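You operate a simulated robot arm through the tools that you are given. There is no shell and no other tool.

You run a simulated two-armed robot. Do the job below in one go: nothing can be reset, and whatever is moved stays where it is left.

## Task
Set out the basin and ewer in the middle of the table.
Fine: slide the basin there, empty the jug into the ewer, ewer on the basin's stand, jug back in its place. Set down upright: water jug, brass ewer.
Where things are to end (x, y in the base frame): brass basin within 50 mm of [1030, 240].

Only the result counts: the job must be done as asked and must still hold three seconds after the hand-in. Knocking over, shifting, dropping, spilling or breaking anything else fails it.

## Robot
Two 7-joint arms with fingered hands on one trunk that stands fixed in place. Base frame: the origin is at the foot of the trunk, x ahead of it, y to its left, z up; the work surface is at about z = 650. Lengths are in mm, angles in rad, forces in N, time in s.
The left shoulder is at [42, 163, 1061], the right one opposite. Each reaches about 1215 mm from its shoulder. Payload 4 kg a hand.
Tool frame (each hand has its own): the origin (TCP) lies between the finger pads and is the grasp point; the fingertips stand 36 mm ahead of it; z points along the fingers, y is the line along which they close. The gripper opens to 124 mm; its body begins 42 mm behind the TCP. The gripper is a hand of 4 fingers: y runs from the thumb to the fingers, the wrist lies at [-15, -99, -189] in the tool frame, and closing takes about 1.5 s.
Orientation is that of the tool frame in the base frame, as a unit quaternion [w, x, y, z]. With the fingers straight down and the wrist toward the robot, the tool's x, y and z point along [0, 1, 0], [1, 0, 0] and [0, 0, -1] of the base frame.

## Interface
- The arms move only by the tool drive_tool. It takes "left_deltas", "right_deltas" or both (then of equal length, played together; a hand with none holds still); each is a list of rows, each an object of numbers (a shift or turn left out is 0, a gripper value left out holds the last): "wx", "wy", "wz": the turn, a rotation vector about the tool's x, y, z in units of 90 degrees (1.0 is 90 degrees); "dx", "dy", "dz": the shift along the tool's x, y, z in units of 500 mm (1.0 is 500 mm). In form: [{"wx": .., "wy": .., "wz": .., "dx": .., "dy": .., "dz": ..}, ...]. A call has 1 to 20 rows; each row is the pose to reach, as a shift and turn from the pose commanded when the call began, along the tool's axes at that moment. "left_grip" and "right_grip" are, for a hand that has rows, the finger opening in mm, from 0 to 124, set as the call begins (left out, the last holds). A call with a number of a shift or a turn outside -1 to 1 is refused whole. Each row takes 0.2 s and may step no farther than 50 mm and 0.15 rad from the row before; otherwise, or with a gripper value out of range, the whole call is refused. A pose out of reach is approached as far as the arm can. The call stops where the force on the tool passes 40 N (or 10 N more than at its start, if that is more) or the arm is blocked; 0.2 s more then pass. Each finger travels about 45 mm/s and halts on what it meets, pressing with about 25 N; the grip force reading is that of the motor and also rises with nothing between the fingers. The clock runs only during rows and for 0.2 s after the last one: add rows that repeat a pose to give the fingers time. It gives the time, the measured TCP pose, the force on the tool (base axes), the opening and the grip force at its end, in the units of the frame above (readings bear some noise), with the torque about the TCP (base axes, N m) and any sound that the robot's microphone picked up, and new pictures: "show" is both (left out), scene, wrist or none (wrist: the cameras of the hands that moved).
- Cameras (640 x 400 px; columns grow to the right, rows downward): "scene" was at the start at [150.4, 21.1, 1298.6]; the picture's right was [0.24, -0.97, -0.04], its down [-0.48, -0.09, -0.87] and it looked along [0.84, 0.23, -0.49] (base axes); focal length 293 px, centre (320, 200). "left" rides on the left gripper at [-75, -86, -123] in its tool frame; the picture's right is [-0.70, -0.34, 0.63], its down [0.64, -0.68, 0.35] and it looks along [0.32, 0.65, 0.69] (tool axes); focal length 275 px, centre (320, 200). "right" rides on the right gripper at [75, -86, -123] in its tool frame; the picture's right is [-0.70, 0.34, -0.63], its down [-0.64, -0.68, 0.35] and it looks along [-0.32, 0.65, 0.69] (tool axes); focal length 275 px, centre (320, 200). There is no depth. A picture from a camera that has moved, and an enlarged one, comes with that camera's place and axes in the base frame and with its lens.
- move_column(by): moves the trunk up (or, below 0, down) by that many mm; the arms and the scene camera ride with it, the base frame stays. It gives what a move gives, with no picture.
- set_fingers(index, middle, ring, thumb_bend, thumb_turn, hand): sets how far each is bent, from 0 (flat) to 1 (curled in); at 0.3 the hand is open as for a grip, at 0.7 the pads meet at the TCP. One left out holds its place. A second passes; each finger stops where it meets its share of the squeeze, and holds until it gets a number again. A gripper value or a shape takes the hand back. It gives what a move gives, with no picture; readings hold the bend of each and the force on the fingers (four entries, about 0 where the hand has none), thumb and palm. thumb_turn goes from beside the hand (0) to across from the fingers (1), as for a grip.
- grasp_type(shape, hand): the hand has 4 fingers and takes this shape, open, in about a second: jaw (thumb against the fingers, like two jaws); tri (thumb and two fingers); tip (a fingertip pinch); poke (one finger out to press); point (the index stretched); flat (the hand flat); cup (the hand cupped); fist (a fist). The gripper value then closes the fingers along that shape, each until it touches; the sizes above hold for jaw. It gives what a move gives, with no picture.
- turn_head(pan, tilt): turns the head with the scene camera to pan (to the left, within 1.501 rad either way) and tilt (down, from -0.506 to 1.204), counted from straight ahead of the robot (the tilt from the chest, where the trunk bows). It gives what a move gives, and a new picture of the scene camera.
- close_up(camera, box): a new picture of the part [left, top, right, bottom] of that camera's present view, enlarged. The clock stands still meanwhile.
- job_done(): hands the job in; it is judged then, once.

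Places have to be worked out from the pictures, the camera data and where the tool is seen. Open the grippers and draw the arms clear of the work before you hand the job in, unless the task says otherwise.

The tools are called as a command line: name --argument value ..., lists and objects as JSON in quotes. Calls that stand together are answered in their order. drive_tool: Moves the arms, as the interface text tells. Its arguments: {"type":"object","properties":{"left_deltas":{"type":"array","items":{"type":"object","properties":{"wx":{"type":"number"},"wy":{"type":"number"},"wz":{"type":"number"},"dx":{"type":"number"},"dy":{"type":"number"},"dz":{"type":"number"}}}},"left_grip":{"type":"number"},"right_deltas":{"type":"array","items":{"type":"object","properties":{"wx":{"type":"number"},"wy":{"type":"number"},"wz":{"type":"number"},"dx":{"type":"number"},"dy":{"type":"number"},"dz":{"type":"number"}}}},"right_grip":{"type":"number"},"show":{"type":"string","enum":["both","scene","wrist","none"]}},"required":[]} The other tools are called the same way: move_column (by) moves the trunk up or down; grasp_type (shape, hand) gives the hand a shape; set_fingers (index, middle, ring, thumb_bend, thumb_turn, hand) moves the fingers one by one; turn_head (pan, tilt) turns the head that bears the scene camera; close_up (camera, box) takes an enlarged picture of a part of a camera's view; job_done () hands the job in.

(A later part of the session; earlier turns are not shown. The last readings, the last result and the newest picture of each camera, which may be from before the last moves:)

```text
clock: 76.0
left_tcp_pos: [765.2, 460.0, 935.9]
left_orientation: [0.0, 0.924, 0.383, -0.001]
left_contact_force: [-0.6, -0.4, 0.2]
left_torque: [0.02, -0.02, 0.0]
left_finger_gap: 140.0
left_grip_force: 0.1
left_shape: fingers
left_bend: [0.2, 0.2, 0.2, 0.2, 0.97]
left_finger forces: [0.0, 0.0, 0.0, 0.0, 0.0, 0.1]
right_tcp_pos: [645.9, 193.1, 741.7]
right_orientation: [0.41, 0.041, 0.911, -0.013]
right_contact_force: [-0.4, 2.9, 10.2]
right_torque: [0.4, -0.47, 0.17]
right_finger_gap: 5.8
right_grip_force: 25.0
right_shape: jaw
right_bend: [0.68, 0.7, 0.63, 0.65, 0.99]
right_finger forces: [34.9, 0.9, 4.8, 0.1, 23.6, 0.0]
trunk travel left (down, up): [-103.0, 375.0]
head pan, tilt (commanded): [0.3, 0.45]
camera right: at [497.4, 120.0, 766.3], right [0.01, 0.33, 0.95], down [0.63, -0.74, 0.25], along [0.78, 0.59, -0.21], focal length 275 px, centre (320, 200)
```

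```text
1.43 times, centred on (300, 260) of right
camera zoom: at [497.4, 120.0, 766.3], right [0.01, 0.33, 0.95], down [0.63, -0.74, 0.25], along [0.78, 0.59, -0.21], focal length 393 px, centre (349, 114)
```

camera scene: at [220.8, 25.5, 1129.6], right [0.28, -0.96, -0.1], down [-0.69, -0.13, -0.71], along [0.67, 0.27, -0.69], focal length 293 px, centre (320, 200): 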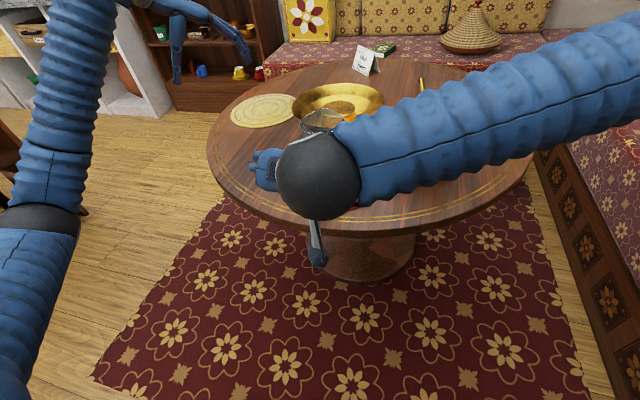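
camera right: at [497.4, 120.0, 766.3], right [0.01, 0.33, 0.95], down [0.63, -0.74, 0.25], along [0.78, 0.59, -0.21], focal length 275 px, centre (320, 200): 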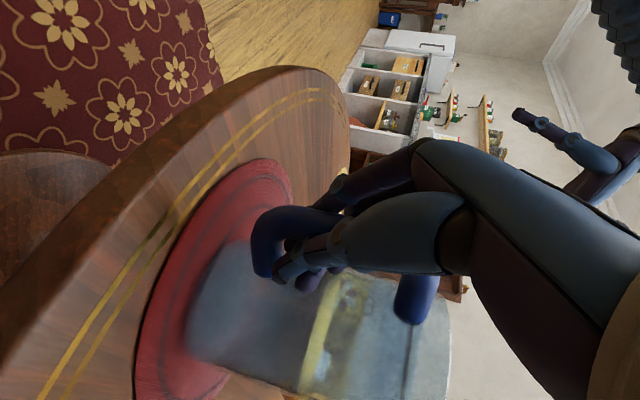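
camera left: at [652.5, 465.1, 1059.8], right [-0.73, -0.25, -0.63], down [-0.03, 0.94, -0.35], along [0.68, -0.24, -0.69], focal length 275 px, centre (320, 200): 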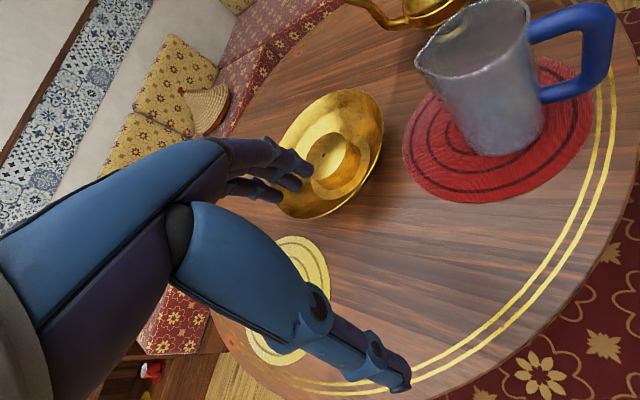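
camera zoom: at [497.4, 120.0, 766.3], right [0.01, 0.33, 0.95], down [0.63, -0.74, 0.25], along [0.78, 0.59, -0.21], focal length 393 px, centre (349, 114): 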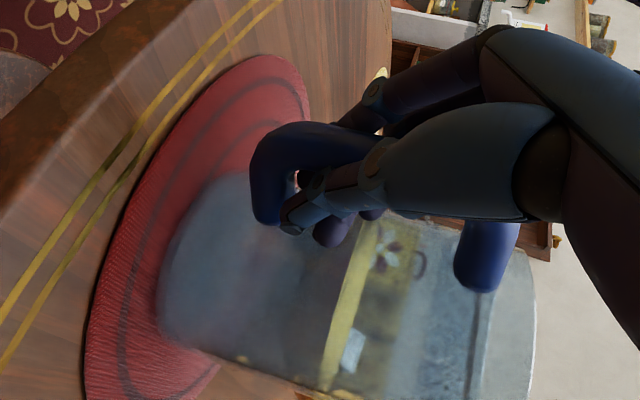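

The hand closed and drew the handle deep into the grip, but the jug slid about 35 mm toward −y and turned about 16° on the mat; I'll correct that when I put it back. The fingers wrap the bar with the tips against the body, so I test the hold with a small 25 mm trunk lift.

move_column --by 25

close_up --camera "left" --box '[340, 0, 640, 200]'

close_up --camera "right" --box '[80, 120, 480, 400]'

close_up --camera "scene" --box '[200, 60, 440, 240]'

```text
clock: 76.7
left_tcp_pos: [766.7, 460.9, 958.0]
left_orientation: [0.0, 0.924, 0.383, -0.001]
left_contact_force: [-0.5, -0.2, -0.1]
left_torque: [0.0, 0.05, 0.06]
left_finger_gap: 140.0
left_grip_force: 0.2
left_shape: fingers
left_bend: [0.2, 0.2, 0.2, 0.2, 0.97]
left_finger forces: [0.0, 0.0, 0.0, 0.0, 0.0, 0.0]
right_tcp_pos: [646.3, 192.4, 762.5]
right_orientation: [0.408, 0.041, 0.912, -0.012]
right_contact_force: [-2.2, 0.5, 0.3]
right_torque: [0.06, -0.07, 0.06]
right_finger_gap: 5.2
right_grip_force: 24.7
right_shape: jaw
right_bend: [0.69, 0.7, 0.64, 0.65, 1.0]
right_finger forces: [22.1, 5.6, 6.7, 0.0, 26.1, 0.0]
trunk travel left (down, up): [-128.0, 350.0]
head pan, tilt (commanded): [0.3, 0.45]
```

```text
2.00 times, centred on (490, 100) of left
camera zoom: at [653.0, 467.1, 1081.7], right [-0.73, -0.25, -0.63], down [-0.03, 0.94, -0.35], along [0.68, -0.24, -0.69], focal length 551 px, centre (-20, 400)
```

zoom: 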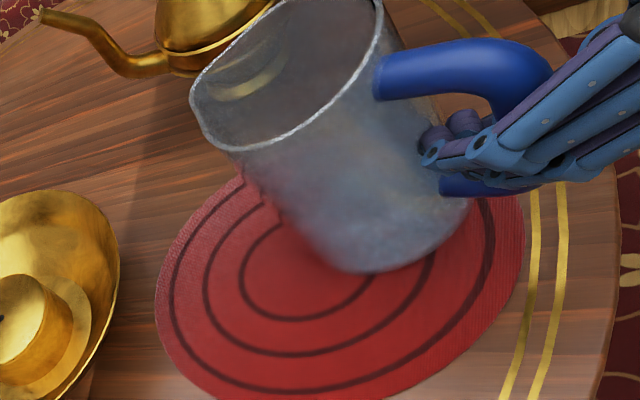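

```text
1.43 times, centred on (280, 260) of right
camera zoom: at [497.9, 119.0, 788.7], right [0.02, 0.33, 0.94], down [0.63, -0.74, 0.24], along [0.78, 0.59, -0.22], focal length 393 px, centre (377, 114)
```

zoom: 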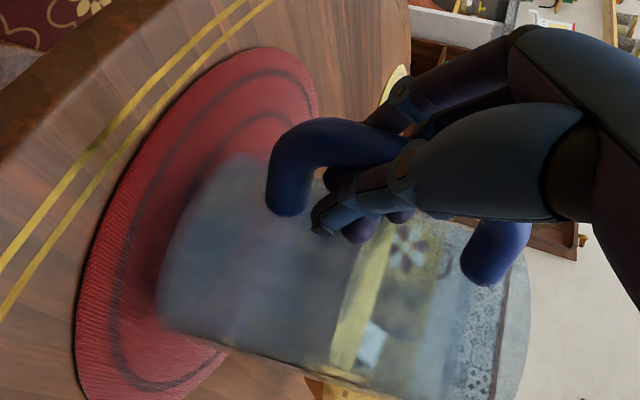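

```text
2.22 times, centred on (320, 150) of scene
camera zoom: at [205.1, 25.7, 1164.7], right [0.28, -0.96, -0.08], down [-0.66, -0.13, -0.74], along [0.7, 0.27, -0.67], focal length 652 px, centre (320, 311)
```

zoom: 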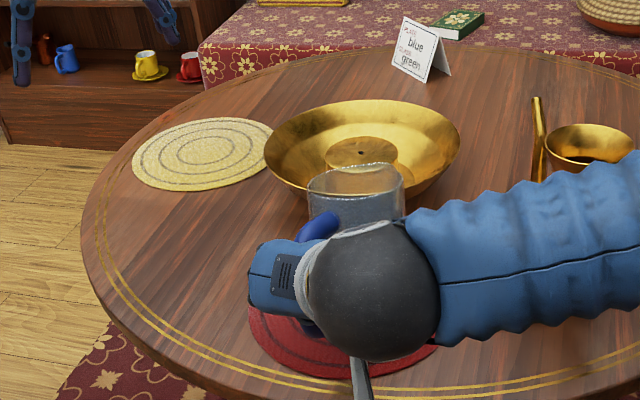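

The right-camera comparison suggests the handle rose with the hand while the jug's front bottom edge stays on the mat, so it is sagging a few degrees. I look more closely before lifting further.

close_up --camera "left" --box '[420, 0, 620, 150]'

turn_head --pan 0.35 --tilt 0.3

close_up --camera "scene" --box '[180, 120, 420, 300]'

```text
2.67 times, centred on (520, 75) of left
camera zoom: at [653.0, 467.1, 1081.7], right [-0.73, -0.25, -0.63], down [-0.03, 0.94, -0.35], along [0.68, -0.24, -0.69], focal length 734 px, centre (-213, 533)
```

zoom: 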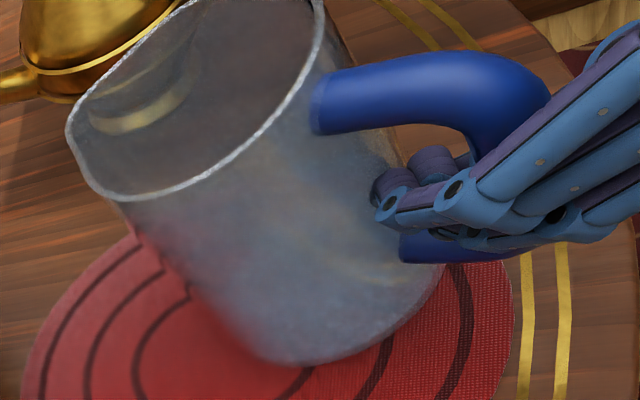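

```text
clock: 77.4
left_tcp_pos: [766.8, 460.6, 959.4]
left_orientation: [0.0, 0.924, 0.383, 0.0]
left_contact_force: [0.4, 1.0, -0.1]
left_torque: [-0.01, 0.01, -0.02]
left_finger_gap: 140.0
left_grip_force: 0.1
left_shape: fingers
left_bend: [0.2, 0.2, 0.2, 0.2, 0.97]
left_finger forces: [0.1, 0.0, 0.1, 0.1, 0.0, 0.1]
right_tcp_pos: [645.0, 191.2, 763.6]
right_orientation: [0.41, 0.041, 0.911, -0.013]
right_contact_force: [0.1, 0.0, -4.7]
right_torque: [0.02, 0.16, 0.01]
right_finger_gap: 5.1
right_grip_force: 25.1
right_shape: jaw
right_bend: [0.69, 0.7, 0.64, 0.65, 1.0]
right_finger forces: [21.8, 7.0, 5.0, 0.0, 26.3, 0.0]
trunk travel left (down, up): [-128.0, 350.0]
head pan, tilt (commanded): [0.351, 0.3]
camera scene: at [208.2, 30.4, 1178.5], right [0.33, -0.94, -0.1], down [-0.54, -0.1, -0.83], along [0.77, 0.33, -0.54], focal length 293 px, centre (320, 200)
```

scene: 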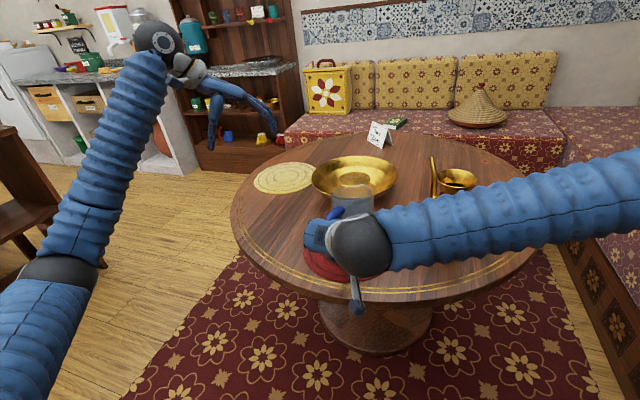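

```text
2.22 times, centred on (300, 210) of scene
camera zoom: at [208.2, 30.4, 1178.5], right [0.33, -0.94, -0.1], down [-0.54, -0.1, -0.83], along [0.77, 0.33, -0.54], focal length 652 px, centre (364, 178)
```

zoom: 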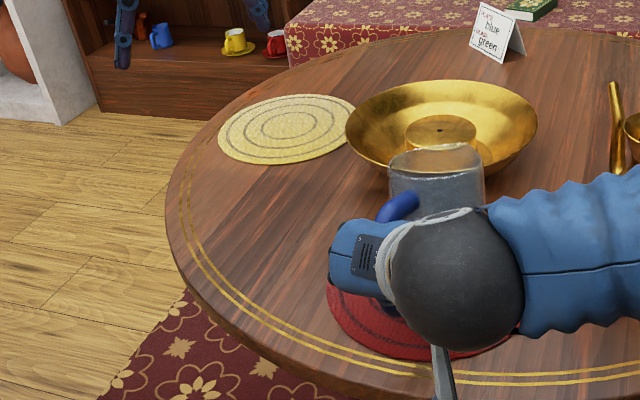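

The fingertips sit inside the loop against the body, and the jug leans forward about 10° with its front edge still on the mat; it cannot slip off the closed fingers, and spilling would need about 60° of tilt. I lift another 25 mm and see if the sag stops.

move_column --by 25

close_up --camera "left" --box '[380, 0, 620, 180]'

close_up --camera "right" --box '[80, 120, 480, 400]'

```text
clock: 78.1
left_tcp_pos: [766.0, 462.1, 981.9]
left_orientation: [0.0, 0.924, 0.382, -0.001]
left_contact_force: [0.7, 1.1, -0.5]
left_torque: [-0.02, 0.02, 0.01]
left_finger_gap: 140.1
left_grip_force: 0.1
left_shape: fingers
left_bend: [0.2, 0.2, 0.2, 0.2, 0.97]
left_finger forces: [0.0, 0.0, 0.1, 0.1, 0.1, 0.0]
right_tcp_pos: [645.8, 192.6, 787.8]
right_orientation: [0.409, 0.04, 0.912, -0.013]
right_contact_force: [-0.4, 0.2, -3.5]
right_torque: [0.03, 0.24, 0.02]
right_finger_gap: 4.7
right_grip_force: 25.3
right_shape: jaw
right_bend: [0.7, 0.7, 0.7, 0.65, 1.0]
right_finger forces: [19.2, 7.9, 1.0, 0.0, 26.4, 0.0]
trunk travel left (down, up): [-153.0, 325.0]
head pan, tilt (commanded): [0.351, 0.3]
```

```text
2.22 times, centred on (500, 90) of left
camera zoom: at [653.6, 467.3, 1106.2], right [-0.73, -0.25, -0.63], down [-0.03, 0.94, -0.35], along [0.68, -0.24, -0.69], focal length 612 px, centre (-80, 444)
```

zoom: 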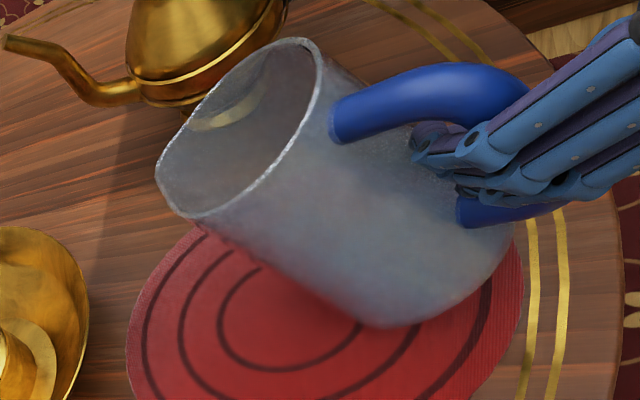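

```text
1.43 times, centred on (280, 260) of right
camera zoom: at [498.6, 119.3, 813.5], right [0.02, 0.33, 0.94], down [0.63, -0.74, 0.24], along [0.78, 0.59, -0.22], focal length 393 px, centre (377, 114)
```

zoom: 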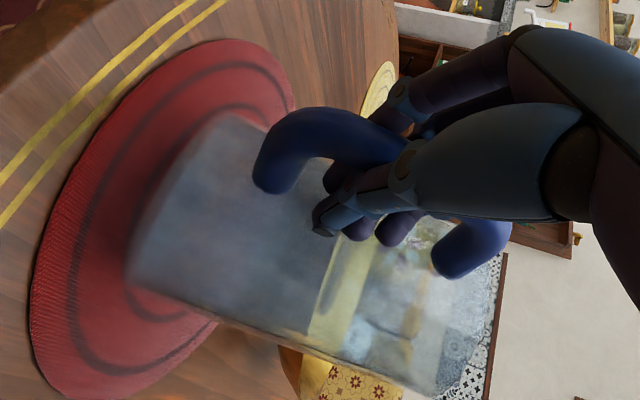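

The sag keeps growing and the grip isn't resisting the torque, so I set the jug back down on the mat.

move_column --by -25

move_column --by -22

close_up --camera "left" --box '[380, 0, 620, 180]'

close_up --camera "right" --box '[80, 120, 480, 400]'

```text
clock: 78.8
left_tcp_pos: [766.7, 460.6, 961.8]
left_orientation: [0.001, 0.924, 0.383, 0.001]
left_contact_force: [-1.0, -0.5, 0.0]
left_torque: [0.02, 0.0, -0.02]
left_finger_gap: 140.0
left_grip_force: 0.1
left_shape: fingers
left_bend: [0.2, 0.2, 0.2, 0.2, 0.97]
left_finger forces: [0.0, 0.1, 0.0, 0.1, 0.0, 0.0]
right_tcp_pos: [645.6, 190.8, 765.3]
right_orientation: [0.41, 0.042, 0.911, -0.013]
right_contact_force: [-0.5, -1.0, -2.3]
right_torque: [-0.03, 0.01, -0.04]
right_finger_gap: 5.1
right_grip_force: 25.6
right_shape: jaw
right_bend: [0.7, 0.7, 0.7, 0.65, 1.0]
right_finger forces: [20.9, 2.1, 3.3, 0.0, 25.3, 0.0]
trunk travel left (down, up): [-128.0, 350.0]
head pan, tilt (commanded): [0.351, 0.3]
```

```text
clock: 79.5
left_tcp_pos: [766.5, 460.6, 938.3]
left_orientation: [0.0, 0.924, 0.382, 0.0]
left_contact_force: [0.0, -0.5, 0.5]
left_torque: [0.02, -0.01, 0.03]
left_finger_gap: 140.0
left_grip_force: 0.1
left_shape: fingers
left_bend: [0.2, 0.2, 0.2, 0.2, 0.97]
left_finger forces: [0.1, 0.0, 0.0, 0.0, 0.0, 0.0]
right_tcp_pos: [646.4, 192.1, 741.7]
right_orientation: [0.41, 0.041, 0.911, -0.014]
right_contact_force: [2.0, -0.5, -0.8]
right_torque: [0.16, -0.17, -0.15]
right_finger_gap: 5.6
right_grip_force: 25.0
right_shape: jaw
right_bend: [0.7, 0.7, 0.7, 0.65, 1.0]
right_finger forces: [28.9, 0.0, 5.4, 0.1, 24.6, 0.1]
trunk travel left (down, up): [-106.0, 372.0]
head pan, tilt (commanded): [0.351, 0.3]
```

```text
2.22 times, centred on (500, 90) of left
camera zoom: at [651.6, 467.2, 1062.0], right [-0.73, -0.25, -0.63], down [-0.03, 0.94, -0.35], along [0.68, -0.24, -0.69], focal length 612 px, centre (-80, 444)
```

zoom: 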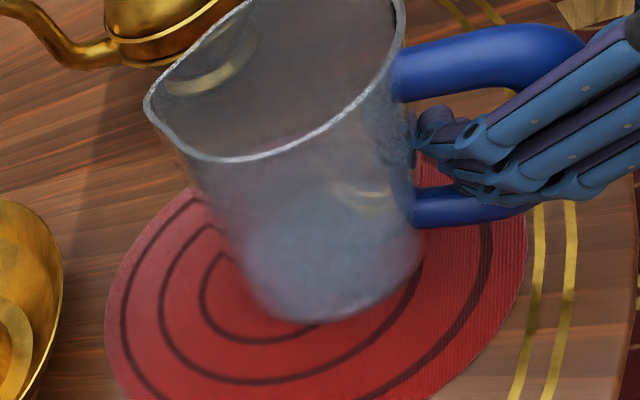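

```text
1.43 times, centred on (280, 260) of right
camera zoom: at [498.1, 118.6, 767.6], right [0.02, 0.33, 0.94], down [0.62, -0.74, 0.25], along [0.78, 0.59, -0.22], focal length 393 px, centre (377, 114)
```

zoom: 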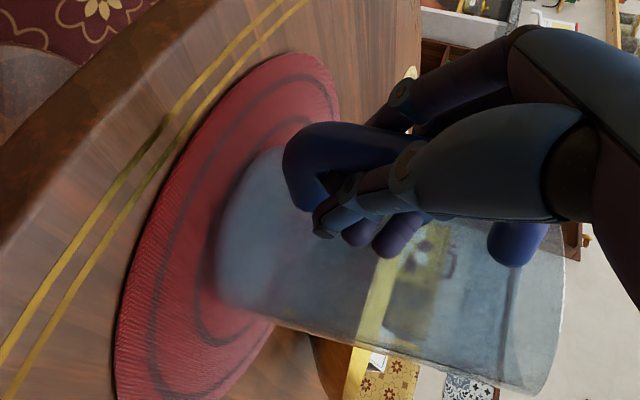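

The jug is upright on its base again. This pinch can't hold the jug's weight, so I'll release it and change to a full body grip from the right side, with the thumb through the 38 mm handle loop and the fingers on the spout side. First I open the hand.

drive_tool --right_deltas '[{"dz": 0}, {"dz": 0}, {"dz": 0}, {"dz": 0}, {"dz": 0}, {"dz": 0}, {"dz": 0}, {"dz": 0}, {"dz": 0}]' --right_grip 124 --show "wrist"

close_up --camera "left" --box '[380, 0, 620, 180]'

```text
clock: 81.5
left_tcp_pos: [766.6, 459.6, 937.5]
left_orientation: [0.0, 0.924, 0.382, 0.0]
left_contact_force: [0.3, 0.6, -1.0]
left_torque: [-0.02, 0.0, -0.01]
left_finger_gap: 139.7
left_grip_force: 0.1
left_shape: fingers
left_bend: [0.2, 0.2, 0.2, 0.2, 0.97]
left_finger forces: [0.0, 0.0, 0.0, 0.1, 0.0, 0.0]
right_tcp_pos: [645.9, 192.0, 742.6]
right_orientation: [0.41, 0.042, 0.911, -0.013]
right_contact_force: [-0.6, -0.6, 0.3]
right_torque: [0.01, -0.02, 0.0]
right_finger_gap: 123.9
right_grip_force: 0.1
right_shape: jaw
right_bend: [0.3, 0.3, 0.3, 0.3, 0.98]
right_finger forces: [0.1, 0.0, 0.1, 0.0, 0.0, 0.0]
trunk travel left (down, up): [-106.0, 372.0]
head pan, tilt (commanded): [0.351, 0.3]
camera right: at [497.7, 118.9, 768.1], right [0.02, 0.33, 0.94], down [0.63, -0.74, 0.24], along [0.78, 0.59, -0.22], focal length 275 px, centre (320, 200)
```

right: 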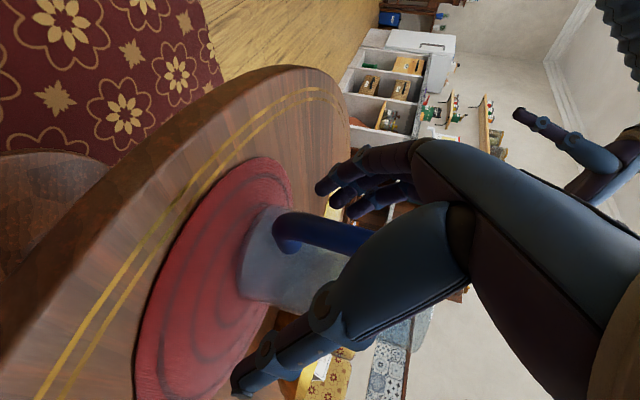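

```text
2.22 times, centred on (500, 90) of left
camera zoom: at [651.8, 467.0, 1061.5], right [-0.73, -0.25, -0.63], down [-0.03, 0.94, -0.35], along [0.68, -0.24, -0.69], focal length 612 px, centre (-80, 444)
```

zoom: 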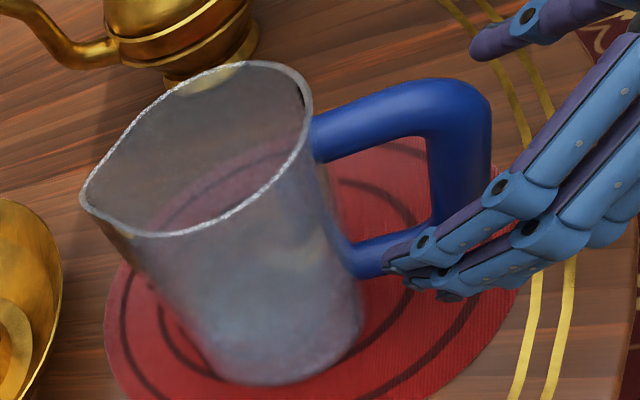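

The jug shifted again while opening: it now stands at about (760, 232), turned to about +16°, still upright and well within the mat. I withdraw the right hand along its pointing axis.

drive_tool --right_deltas '[{"dz": -0.05}, {"dz": -0.1}, {"dz": -0.16}, {"dz": -0.22}, {"dz": -0.28}, {"dz": -0.28}]' --show "both"

close_up --camera "left" --box '[340, 0, 640, 200]'

```text
clock: 82.9
left_tcp_pos: [766.6, 460.6, 936.9]
left_orientation: [0.0, 0.924, 0.382, 0.0]
left_contact_force: [0.2, 0.8, -0.7]
left_torque: [0.0, 0.02, -0.03]
left_finger_gap: 140.1
left_grip_force: 0.1
left_shape: fingers
left_bend: [0.2, 0.2, 0.2, 0.2, 0.97]
left_finger forces: [0.0, 0.0, 0.0, 0.0, 0.0, 0.0]
right_tcp_pos: [539.7, 199.7, 836.3]
right_orientation: [0.409, 0.041, 0.912, -0.013]
right_contact_force: [0.5, -0.1, 0.4]
right_torque: [0.02, -0.02, -0.01]
right_finger_gap: 123.7
right_grip_force: 0.1
right_shape: jaw
right_bend: [0.3, 0.3, 0.3, 0.3, 0.98]
right_finger forces: [0.0, 0.0, 0.0, 0.0, 0.1, 0.1]
trunk travel left (down, up): [-106.0, 372.0]
head pan, tilt (commanded): [0.351, 0.3]
camera scene: at [223.5, 30.5, 1146.9], right [0.33, -0.94, -0.11], down [-0.57, -0.1, -0.81], along [0.75, 0.33, -0.57], focal length 293 px, centre (320, 200)
camera right: at [392.0, 127.1, 861.6], right [0.02, 0.33, 0.94], down [0.63, -0.74, 0.24], along [0.78, 0.59, -0.22], focal length 275 px, centre (320, 200)
```

scene: 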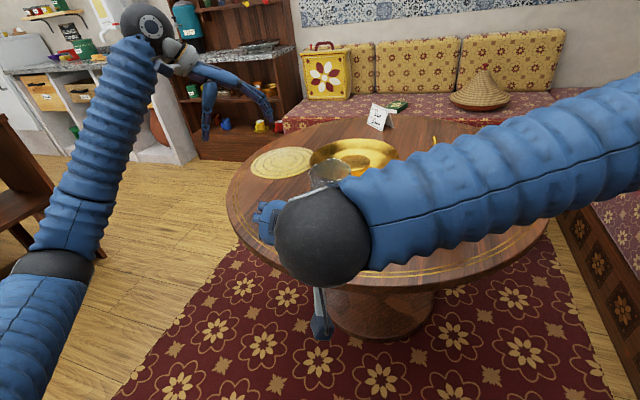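
right: 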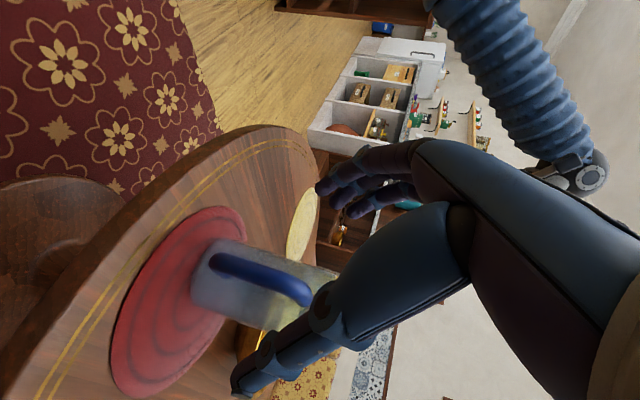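

```text
2.00 times, centred on (490, 100) of left
camera zoom: at [652.2, 467.1, 1061.0], right [-0.73, -0.25, -0.63], down [-0.03, 0.94, -0.35], along [0.68, -0.24, -0.69], focal length 551 px, centre (-20, 400)
```

zoom: 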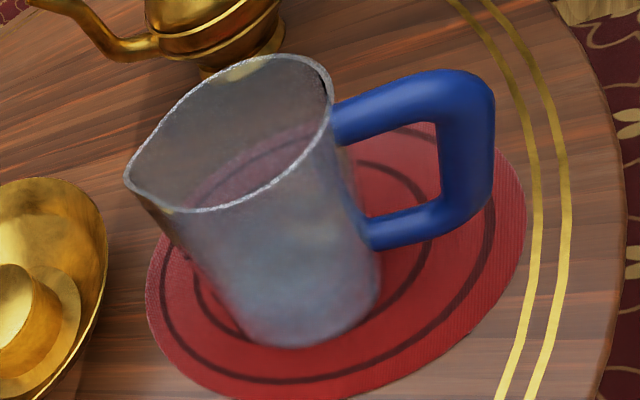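

The left camera now gives the jug's pose: axis near (762, 235), spout toward about +13°, handle bar near (666, 215), upright. Since the ewer blocks a right-hand side grip, the new plan is for the left hand to put the ewer on the stand first, then grip the jug's body from the left with the thumb through the loop, and pour at the stand. I first clear the right arm up and to the right.

drive_tool --right_deltas '[{"dx": -0.065, "dy": 0.001, "dz": -0.057}, {"dx": -0.13, "dy": 0.001, "dz": -0.115}, {"dx": -0.194, "dy": 0.002, "dz": -0.172}, {"dx": -0.2, "dy": -0.088, "dz": -0.167}, {"dx": -0.206, "dy": -0.178, "dz": -0.161}, {"dx": -0.211, "dy": -0.267, "dz": -0.156}, {"dx": -0.217, "dy": -0.357, "dz": -0.151}, {"dx": -0.223, "dy": -0.446, "dz": -0.146}, {"dx": -0.229, "dy": -0.536, "dz": -0.14}, {"dx": -0.235, "dy": -0.625, "dz": -0.135}, {"dx": -0.24, "dy": -0.715, "dz": -0.13}, {"dx": -0.246, "dy": -0.805, "dz": -0.124}, {"dx": -0.252, "dy": -0.894, "dz": -0.119}]' --show "scene"

```text
clock: 85.7
left_tcp_pos: [767.1, 459.5, 936.7]
left_orientation: [0.0, 0.924, 0.383, 0.0]
left_contact_force: [0.2, 0.2, -0.5]
left_torque: [0.0, 0.01, 0.06]
left_finger_gap: 140.2
left_grip_force: 0.0
left_shape: fingers
left_bend: [0.2, 0.2, 0.2, 0.2, 0.97]
left_finger forces: [0.1, 0.0, 0.1, 0.0, 0.1, 0.1]
right_tcp_pos: [577.1, -151.1, 927.3]
right_orientation: [0.411, 0.046, 0.91, -0.013]
right_contact_force: [0.0, -1.0, 0.5]
right_torque: [0.01, -0.02, -0.02]
right_finger_gap: 123.8
right_grip_force: 0.0
right_shape: jaw
right_bend: [0.3, 0.3, 0.3, 0.3, 0.98]
right_finger forces: [0.0, 0.0, 0.0, 0.0, 0.0, 0.0]
right hand out of reach, approached as far as the arm can: row 9, 10, 11, 12, 13
trunk travel left (down, up): [-106.0, 372.0]
head pan, tilt (commanded): [0.351, 0.3]
camera scene: at [223.4, 29.9, 1146.8], right [0.32, -0.94, -0.11], down [-0.57, -0.1, -0.81], along [0.75, 0.33, -0.57], focal length 293 px, centre (320, 200)
```

scene: 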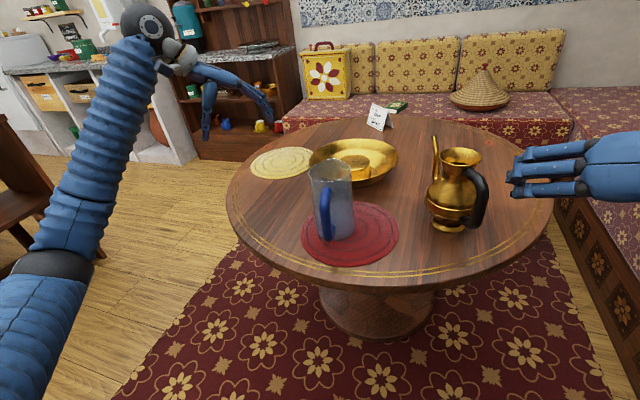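

The right hand is out over the right side, and the scene camera now has a clear view of the table. I fold the right hand further right and up into a fingers-down rest pose.

drive_tool --right_deltas '[{"dx": -0.005, "dy": -0.038, "dz": -0.017, "wx": 0.046, "wy": 0.062, "wz": 0.041}, {"dx": -0.011, "dy": -0.077, "dz": -0.034, "wx": 0.092, "wy": 0.125, "wz": 0.082}, {"dx": -0.016, "dy": -0.115, "dz": -0.051, "wx": 0.139, "wy": 0.187, "wz": 0.124}, {"dx": -0.022, "dy": -0.153, "dz": -0.068, "wx": 0.185, "wy": 0.25, "wz": 0.165}, {"dx": -0.027, "dy": -0.191, "dz": -0.085, "wx": 0.231, "wy": 0.312, "wz": 0.206}, {"dx": -0.032, "dy": -0.23, "dz": -0.102, "wx": 0.277, "wy": 0.375, "wz": 0.247}, {"dx": -0.038, "dy": -0.268, "dz": -0.119, "wx": 0.324, "wy": 0.437, "wz": 0.289}, {"dx": -0.043, "dy": -0.306, "dz": -0.136, "wx": 0.37, "wy": 0.5, "wz": 0.33}]' --show "scene"

close_up --camera "scene" --box '[290, 140, 410, 260]'

close_up --camera "scene" --box '[400, 120, 520, 240]'

```text
clock: 87.5
left_tcp_pos: [768.7, 459.2, 935.0]
left_orientation: [-0.001, 0.924, 0.383, -0.001]
left_contact_force: [0.6, -0.2, 0.3]
left_torque: [0.02, 0.0, 0.0]
left_finger_gap: 139.9
left_grip_force: 0.0
left_shape: fingers
left_bend: [0.2, 0.2, 0.2, 0.2, 0.97]
left_finger forces: [0.0, 0.0, 0.0, 0.0, 0.1, 0.1]
right_tcp_pos: [530.5, -303.3, 988.6]
right_orientation: [-0.003, 0.378, 0.914, -0.147]
right_contact_force: [0.5, 0.1, -1.9]
right_torque: [0.02, 0.09, 0.01]
right_finger_gap: 124.0
right_grip_force: 0.0
right_shape: jaw
right_bend: [0.3, 0.3, 0.3, 0.3, 0.98]
right_finger forces: [0.0, 0.0, 0.1, 0.1, 0.0, 0.1]
right hand out of reach, approached as far as the arm can: row 1, 2, 3, 4, 5
trunk travel left (down, up): [-106.0, 372.0]
head pan, tilt (commanded): [0.351, 0.3]
camera scene: at [225.4, 28.6, 1145.6], right [0.32, -0.94, -0.11], down [-0.57, -0.1, -0.81], along [0.75, 0.33, -0.57], focal length 293 px, centre (320, 200)
```

scene: 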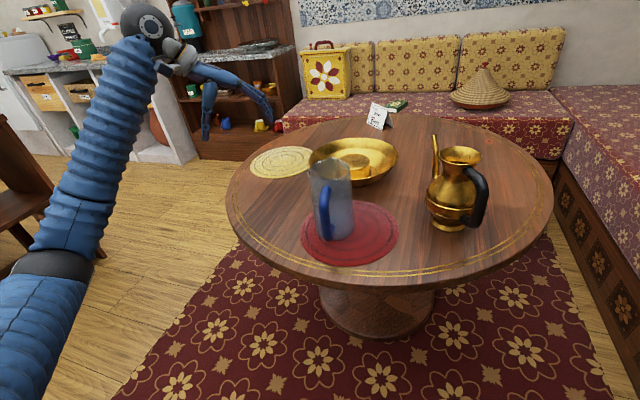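

```text
3.33 times, centred on (350, 200) of scene
camera zoom: at [225.4, 28.6, 1145.6], right [0.32, -0.94, -0.11], down [-0.57, -0.1, -0.81], along [0.75, 0.33, -0.57], focal length 978 px, centre (220, 200)
```

zoom: 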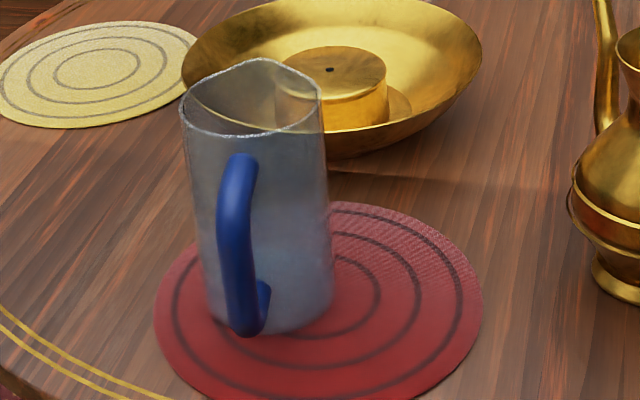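

```text
3.33 times, centred on (460, 180) of scene
camera zoom: at [225.4, 28.6, 1145.6], right [0.32, -0.94, -0.11], down [-0.57, -0.1, -0.81], along [0.75, 0.33, -0.57], focal length 978 px, centre (-147, 267)
```

zoom: 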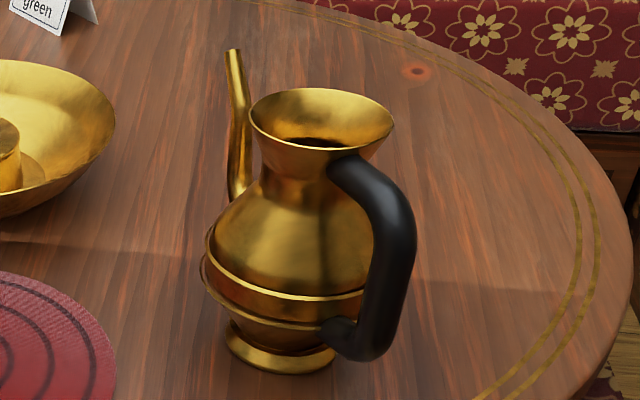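

The scene camera confirms the ewer's mouth at about (840, −37, 836) with its spout toward 26°. I move the left hand high over the ewer, turning it so that its closing axis is perpendicular to the spout–handle line.

drive_tool --left_deltas '[{"dx": -0.025, "dy": 0.034, "dz": -0.06, "wz": 0.01}, {"dx": -0.08, "dy": 0.107, "dz": -0.126, "wz": 0.03}, {"dx": -0.132, "dy": 0.177, "dz": -0.126, "wz": 0.05}, {"dx": -0.184, "dy": 0.247, "dz": -0.126, "wz": 0.07}, {"dx": -0.236, "dy": 0.317, "dz": -0.126, "wz": 0.09}, {"dx": -0.289, "dy": 0.386, "dz": -0.126, "wz": 0.11}, {"dx": -0.341, "dy": 0.456, "dz": -0.126, "wz": 0.13}, {"dx": -0.393, "dy": 0.526, "dz": -0.126, "wz": 0.15}, {"dx": -0.445, "dy": 0.596, "dz": -0.126, "wz": 0.17}, {"dx": -0.497, "dy": 0.665, "dz": -0.126, "wz": 0.19}, {"dx": -0.549, "dy": 0.735, "dz": -0.126, "wz": 0.2}, {"dx": -0.601, "dy": 0.8046, "dz": -0.126, "wz": 0.211}, {"dx": -0.601, "dy": 0.8046, "dz": -0.126, "wz": 0.211}]' --show "both"

```text
refused: row 2 steps farther than a row can; nothing moved
```

One row stepped too far, so I space the rows more evenly.

drive_tool --left_deltas '[{"dx": -0.025, "dy": 0.034, "dz": -0.06, "wz": 0.01}, {"dx": -0.07, "dy": 0.094, "dz": -0.11, "wz": 0.03}, {"dx": -0.122, "dy": 0.164, "dz": -0.126, "wz": 0.05}, {"dx": -0.175, "dy": 0.235, "dz": -0.126, "wz": 0.07}, {"dx": -0.228, "dy": 0.306, "dz": -0.126, "wz": 0.09}, {"dx": -0.281, "dy": 0.377, "dz": -0.126, "wz": 0.11}, {"dx": -0.334, "dy": 0.448, "dz": -0.126, "wz": 0.13}, {"dx": -0.387, "dy": 0.519, "dz": -0.126, "wz": 0.15}, {"dx": -0.44, "dy": 0.59, "dz": -0.126, "wz": 0.17}, {"dx": -0.493, "dy": 0.661, "dz": -0.126, "wz": 0.19}, {"dx": -0.547, "dy": 0.733, "dz": -0.126, "wz": 0.2}, {"dx": -0.601, "dy": 0.8046, "dz": -0.126, "wz": 0.211}, {"dx": -0.601, "dy": 0.8046, "dz": -0.126, "wz": 0.211}]' --show "both"

```text
clock: 90.3
left_tcp_pos: [836.3, -36.6, 999.7]
left_orientation: [0.0, 0.974, 0.225, 0.0]
left_contact_force: [0.4, -0.2, 0.8]
left_torque: [-0.02, 0.0, -0.01]
left_finger_gap: 140.0
left_grip_force: 0.1
left_shape: fingers
left_bend: [0.2, 0.2, 0.2, 0.2, 0.97]
left_finger forces: [0.0, 0.0, 0.1, 0.0, 0.1, 0.0]
right_tcp_pos: [528.2, -301.6, 991.5]
right_orientation: [0.0, 0.377, 0.915, -0.147]
right_contact_force: [0.8, 0.2, -0.9]
right_torque: [0.02, 0.02, -0.01]
right_finger_gap: 124.0
right_grip_force: 0.1
right_shape: jaw
right_bend: [0.3, 0.3, 0.3, 0.3, 0.98]
right_finger forces: [0.0, 0.0, 0.1, 0.1, 0.1, 0.1]
trunk travel left (down, up): [-106.0, 372.0]
head pan, tilt (commanded): [0.351, 0.3]
camera scene: at [223.1, 30.3, 1147.2], right [0.33, -0.94, -0.11], down [-0.57, -0.1, -0.81], along [0.75, 0.33, -0.57], focal length 293 px, centre (320, 200)
camera left: at [730.5, 7.3, 1123.6], right [-0.77, 0.0, -0.63], down [0.28, 0.9, -0.35], along [0.57, -0.45, -0.69], focal length 275 px, centre (320, 200)
```

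scene: 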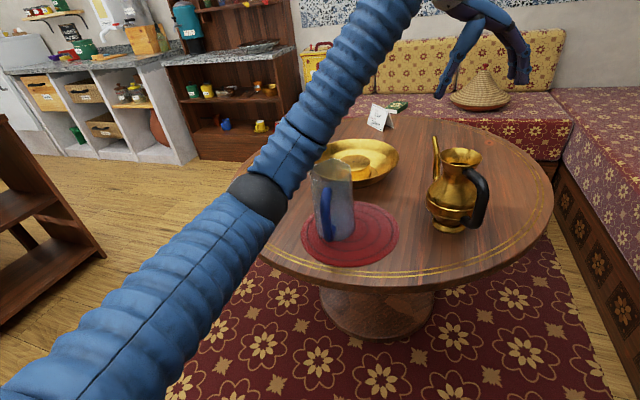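
left: 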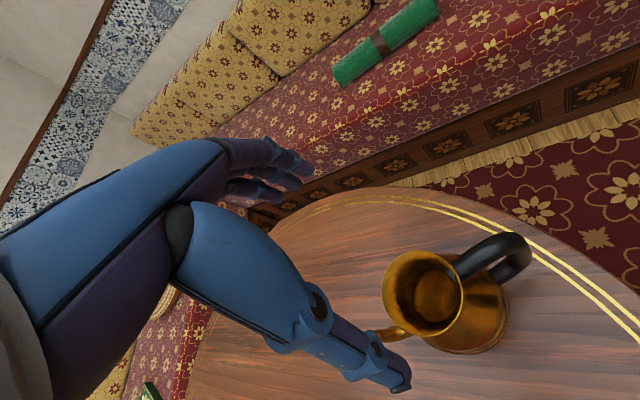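

The left hand is above the ewer, but the elbow is low and near the jug. I raise the trunk 165 mm so the elbow stays well above the jug while I descend.

move_column --by 165

drive_tool --left_deltas '[{"dz": 0.08}, {"dz": 0.16}, {"dz": 0.24}, {"dz": 0.32}, {"dz": 0.4}, {"dz": 0.44}, {"dz": 0.44}]' --show "both"

close_up --camera "left" --box '[300, 180, 600, 400]'

```text
clock: 92.1
left_tcp_pos: [839.6, -36.9, 1164.0]
left_orientation: [-0.001, 0.974, 0.225, -0.001]
left_contact_force: [0.3, -0.1, -0.4]
left_torque: [-0.01, -0.01, 0.0]
left_finger_gap: 140.1
left_grip_force: 0.2
left_shape: fingers
left_bend: [0.2, 0.2, 0.2, 0.2, 0.97]
left_finger forces: [0.1, 0.1, 0.1, 0.0, 0.0, 0.0]
right_tcp_pos: [528.3, -301.5, 1157.8]
right_orientation: [0.0, 0.377, 0.915, -0.145]
right_contact_force: [0.5, -0.2, 0.1]
right_torque: [-0.01, 0.0, 0.01]
right_finger_gap: 124.1
right_grip_force: 0.0
right_shape: jaw
right_bend: [0.3, 0.3, 0.3, 0.3, 0.98]
right_finger forces: [0.0, 0.1, 0.1, 0.0, 0.1, 0.0]
trunk travel left (down, up): [-271.0, 207.0]
head pan, tilt (commanded): [0.351, 0.3]
```

```text
clock: 93.7
left_tcp_pos: [839.2, -35.2, 945.8]
left_orientation: [-0.001, 0.974, 0.225, 0.0]
left_contact_force: [0.2, -0.8, 0.1]
left_torque: [0.0, 0.0, 0.01]
left_finger_gap: 140.0
left_grip_force: 0.1
left_shape: fingers
left_bend: [0.2, 0.2, 0.2, 0.2, 0.97]
left_finger forces: [0.0, 0.1, 0.1, 0.0, 0.0, 0.0]
right_tcp_pos: [527.4, -302.1, 1156.9]
right_orientation: [0.0, 0.377, 0.915, -0.146]
right_contact_force: [0.1, 0.3, 1.0]
right_torque: [0.03, -0.06, 0.0]
right_finger_gap: 124.1
right_grip_force: 0.1
right_shape: jaw
right_bend: [0.3, 0.3, 0.3, 0.3, 0.98]
right_finger forces: [0.0, 0.1, 0.0, 0.0, 0.0, 0.1]
trunk travel left (down, up): [-271.0, 207.0]
head pan, tilt (commanded): [0.351, 0.3]
camera scene: at [126.3, 30.0, 1358.4], right [0.34, -0.94, -0.04], down [-0.38, -0.1, -0.92], along [0.86, 0.33, -0.39], focal length 293 px, centre (320, 200)
camera left: at [733.0, 7.8, 1069.5], right [-0.77, 0.0, -0.63], down [0.28, 0.9, -0.35], along [0.57, -0.45, -0.69], focal length 275 px, centre (320, 200)
```

scene: 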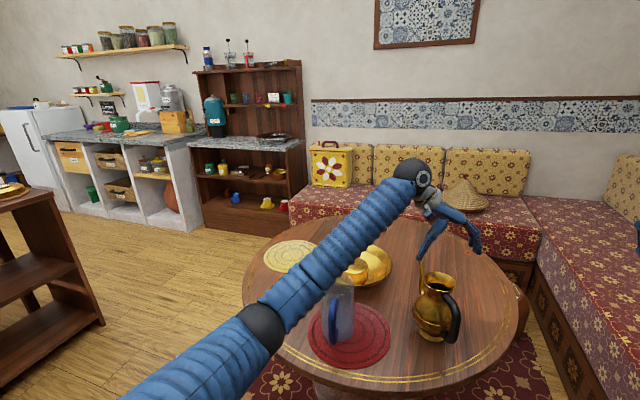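
left: 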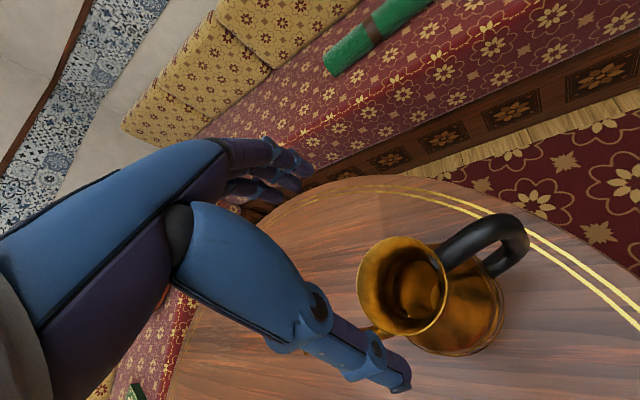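

```text
1.82 times, centred on (450, 290) of left
camera zoom: at [733.0, 7.8, 1069.5], right [-0.77, 0.0, -0.63], down [0.28, 0.9, -0.35], along [0.57, -0.45, -0.69], focal length 500 px, centre (84, 36)
```

zoom: 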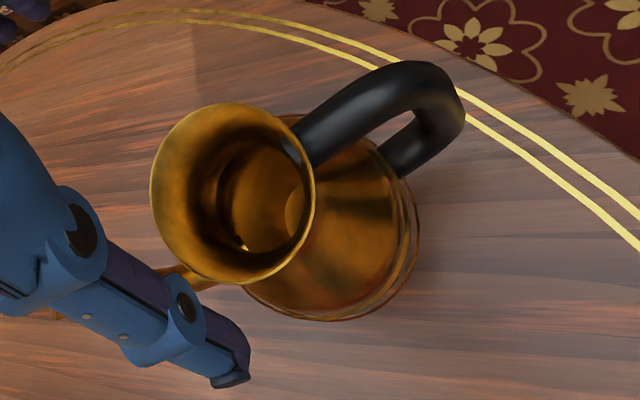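

The mouth appears centred under the TCP within about 3 mm. I descend until the fingers straddle the neck below the flared rim (TCP z ≈ 807).

drive_tool --left_deltas '[{"dz": 0.06}, {"dz": 0.12}, {"dz": 0.18}, {"dz": 0.23}, {"dz": 0.276}, {"dz": 0.276}]' --show "both"

close_up --camera "scene" --box '[360, 180, 520, 360]'

close_up --camera "left" --box '[200, 130, 520, 400]'

```text
clock: 95.1
left_tcp_pos: [838.2, -35.9, 808.3]
left_orientation: [0.0, 0.974, 0.224, 0.001]
left_contact_force: [-1.3, 2.0, 4.4]
left_torque: [0.1, 0.03, 0.0]
left_finger_gap: 140.2
left_grip_force: 2.5
left_shape: fingers
left_bend: [0.2, 0.2, 0.2, 0.2, 0.97]
left_finger forces: [0.0, 0.0, 0.0, 0.0, 3.9, 0.0]
right_tcp_pos: [527.6, -300.9, 1158.3]
right_orientation: [0.001, 0.376, 0.915, -0.146]
right_contact_force: [-0.4, 0.1, 0.2]
right_torque: [-0.03, -0.05, 0.01]
right_finger_gap: 123.9
right_grip_force: 0.0
right_shape: jaw
right_bend: [0.3, 0.3, 0.3, 0.3, 0.98]
right_finger forces: [0.1, 0.0, 0.1, 0.0, 0.1, 0.0]
trunk travel left (down, up): [-271.0, 207.0]
head pan, tilt (commanded): [0.351, 0.3]
camera scene: at [126.0, 30.1, 1358.4], right [0.34, -0.94, -0.04], down [-0.38, -0.1, -0.92], along [0.86, 0.33, -0.39], focal length 293 px, centre (320, 200)
camera left: at [733.0, 6.6, 932.0], right [-0.77, 0.0, -0.63], down [0.28, 0.9, -0.35], along [0.57, -0.45, -0.69], focal length 275 px, centre (320, 200)
```

scene: 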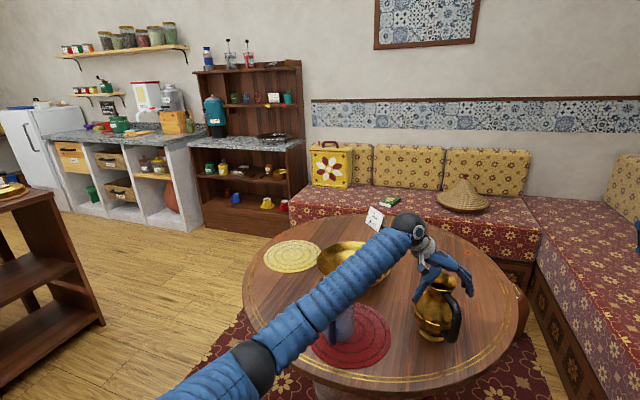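
left: 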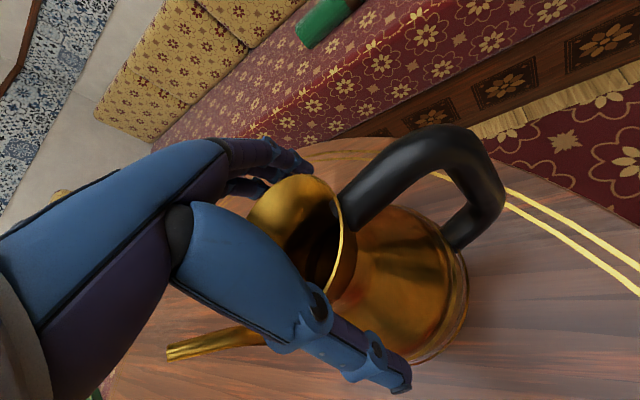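

```text
2.22 times, centred on (440, 270) of scene
camera zoom: at [126.0, 30.1, 1358.4], right [0.34, -0.94, -0.04], down [-0.38, -0.1, -0.92], along [0.86, 0.33, -0.39], focal length 652 px, centre (53, 44)
```

zoom: 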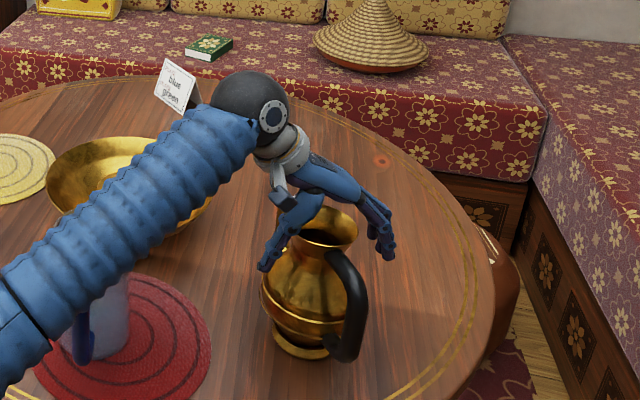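

```text
1.48 times, centred on (360, 265) of left
camera zoom: at [733.0, 6.6, 932.0], right [-0.77, 0.0, -0.63], down [0.28, 0.9, -0.35], along [0.57, -0.45, -0.69], focal length 408 px, centre (261, 104)
```

zoom: 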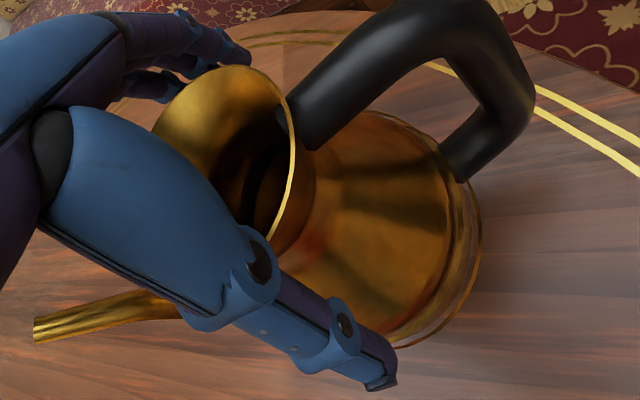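

The thumb's thick base lightly touches the rim (4 N). I lift 13 mm and shift 4 mm toward the thumb side to clear it.

drive_tool --left_deltas '[{"dz": -0.026}, {"dz": -0.026, "dy": -0.008}, {"dz": -0.026, "dy": -0.008}]' --show "wrist"

close_up --camera "scene" --box '[390, 220, 500, 350]'

```text
clock: 95.9
left_tcp_pos: [835.8, -34.5, 822.1]
left_orientation: [0.001, 0.974, 0.225, 0.0]
left_contact_force: [0.9, -0.1, -0.5]
left_torque: [0.01, -0.02, -0.05]
left_finger_gap: 140.2
left_grip_force: 0.1
left_shape: fingers
left_bend: [0.2, 0.2, 0.2, 0.2, 0.97]
left_finger forces: [0.0, 0.0, 0.0, 0.1, 0.1, 0.1]
right_tcp_pos: [528.8, -300.9, 1156.3]
right_orientation: [0.001, 0.377, 0.915, -0.146]
right_contact_force: [-0.1, -0.3, 0.6]
right_torque: [0.01, -0.03, -0.03]
right_finger_gap: 124.1
right_grip_force: 0.1
right_shape: jaw
right_bend: [0.3, 0.3, 0.3, 0.3, 0.98]
right_finger forces: [0.0, 0.0, 0.0, 0.0, 0.1, 0.0]
trunk travel left (down, up): [-271.0, 207.0]
head pan, tilt (commanded): [0.351, 0.3]
camera left: at [730.6, 9.1, 944.9], right [-0.77, 0.0, -0.63], down [0.28, 0.9, -0.35], along [0.57, -0.45, -0.69], focal length 275 px, centre (320, 200)
```

left: 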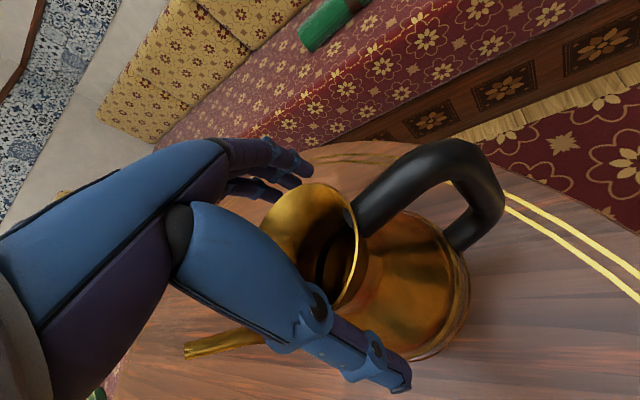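

```text
3.08 times, centred on (445, 285) of scene
camera zoom: at [126.4, 29.8, 1358.3], right [0.34, -0.94, -0.04], down [-0.38, -0.1, -0.92], along [0.86, 0.33, -0.39], focal length 902 px, centre (-65, -62)
```

zoom: 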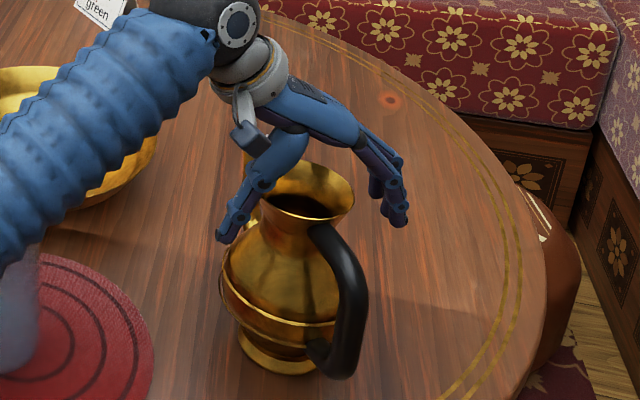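

Contact is cleared. For a symmetric pinch just under the rim I raise 6 mm more and close in small steps, watching which side touches first.

drive_tool --left_deltas '[{"dz": -0.012}, {"dz": -0.012}, {"dz": -0.012}, {"dz": -0.012}]' --left_grip 104 --show "wrist"

close_up --camera "scene" --box '[390, 220, 500, 350]'

```text
clock: 96.9
left_tcp_pos: [835.1, -34.3, 828.1]
left_orientation: [0.0, 0.974, 0.225, 0.0]
left_contact_force: [0.5, 0.0, 0.6]
left_torque: [0.0, -0.01, 0.01]
left_finger_gap: 104.4
left_grip_force: 0.0
left_shape: jaw
left_bend: [0.31, 0.34, 0.33, 0.01, 0.98]
left_finger forces: [0.1, 0.0, 0.0, 0.1, 0.1, 0.0]
right_tcp_pos: [528.0, -301.6, 1157.0]
right_orientation: [0.001, 0.377, 0.915, -0.146]
right_contact_force: [0.0, 0.3, -0.4]
right_torque: [-0.01, 0.02, 0.05]
right_finger_gap: 123.8
right_grip_force: 0.1
right_shape: jaw
right_bend: [0.3, 0.3, 0.3, 0.3, 0.98]
right_finger forces: [0.1, 0.0, 0.0, 0.0, 0.0, 0.1]
trunk travel left (down, up): [-271.0, 207.0]
head pan, tilt (commanded): [0.351, 0.3]
camera left: at [730.4, 9.4, 950.6], right [-0.77, 0.0, -0.63], down [0.28, 0.9, -0.35], along [0.57, -0.45, -0.69], focal length 275 px, centre (320, 200)
```

left: 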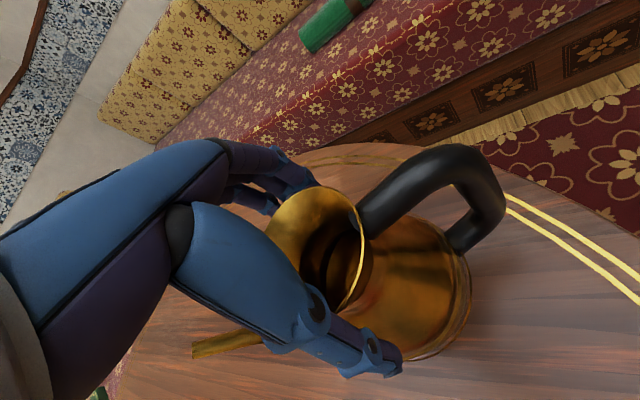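

```text
3.08 times, centred on (445, 285) of scene
camera zoom: at [126.5, 30.0, 1358.3], right [0.34, -0.94, -0.04], down [-0.38, -0.1, -0.92], along [0.86, 0.33, -0.39], focal length 902 px, centre (-65, -62)
```

zoom: 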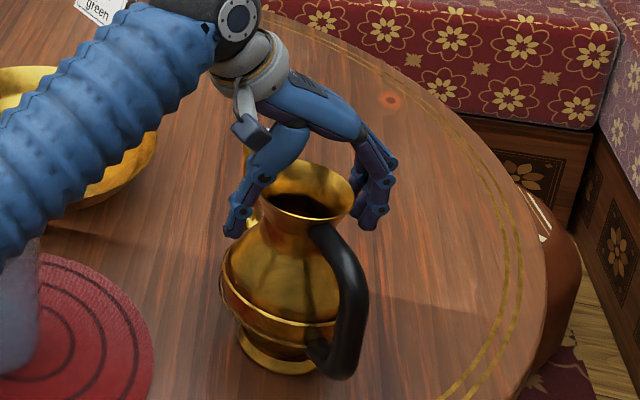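

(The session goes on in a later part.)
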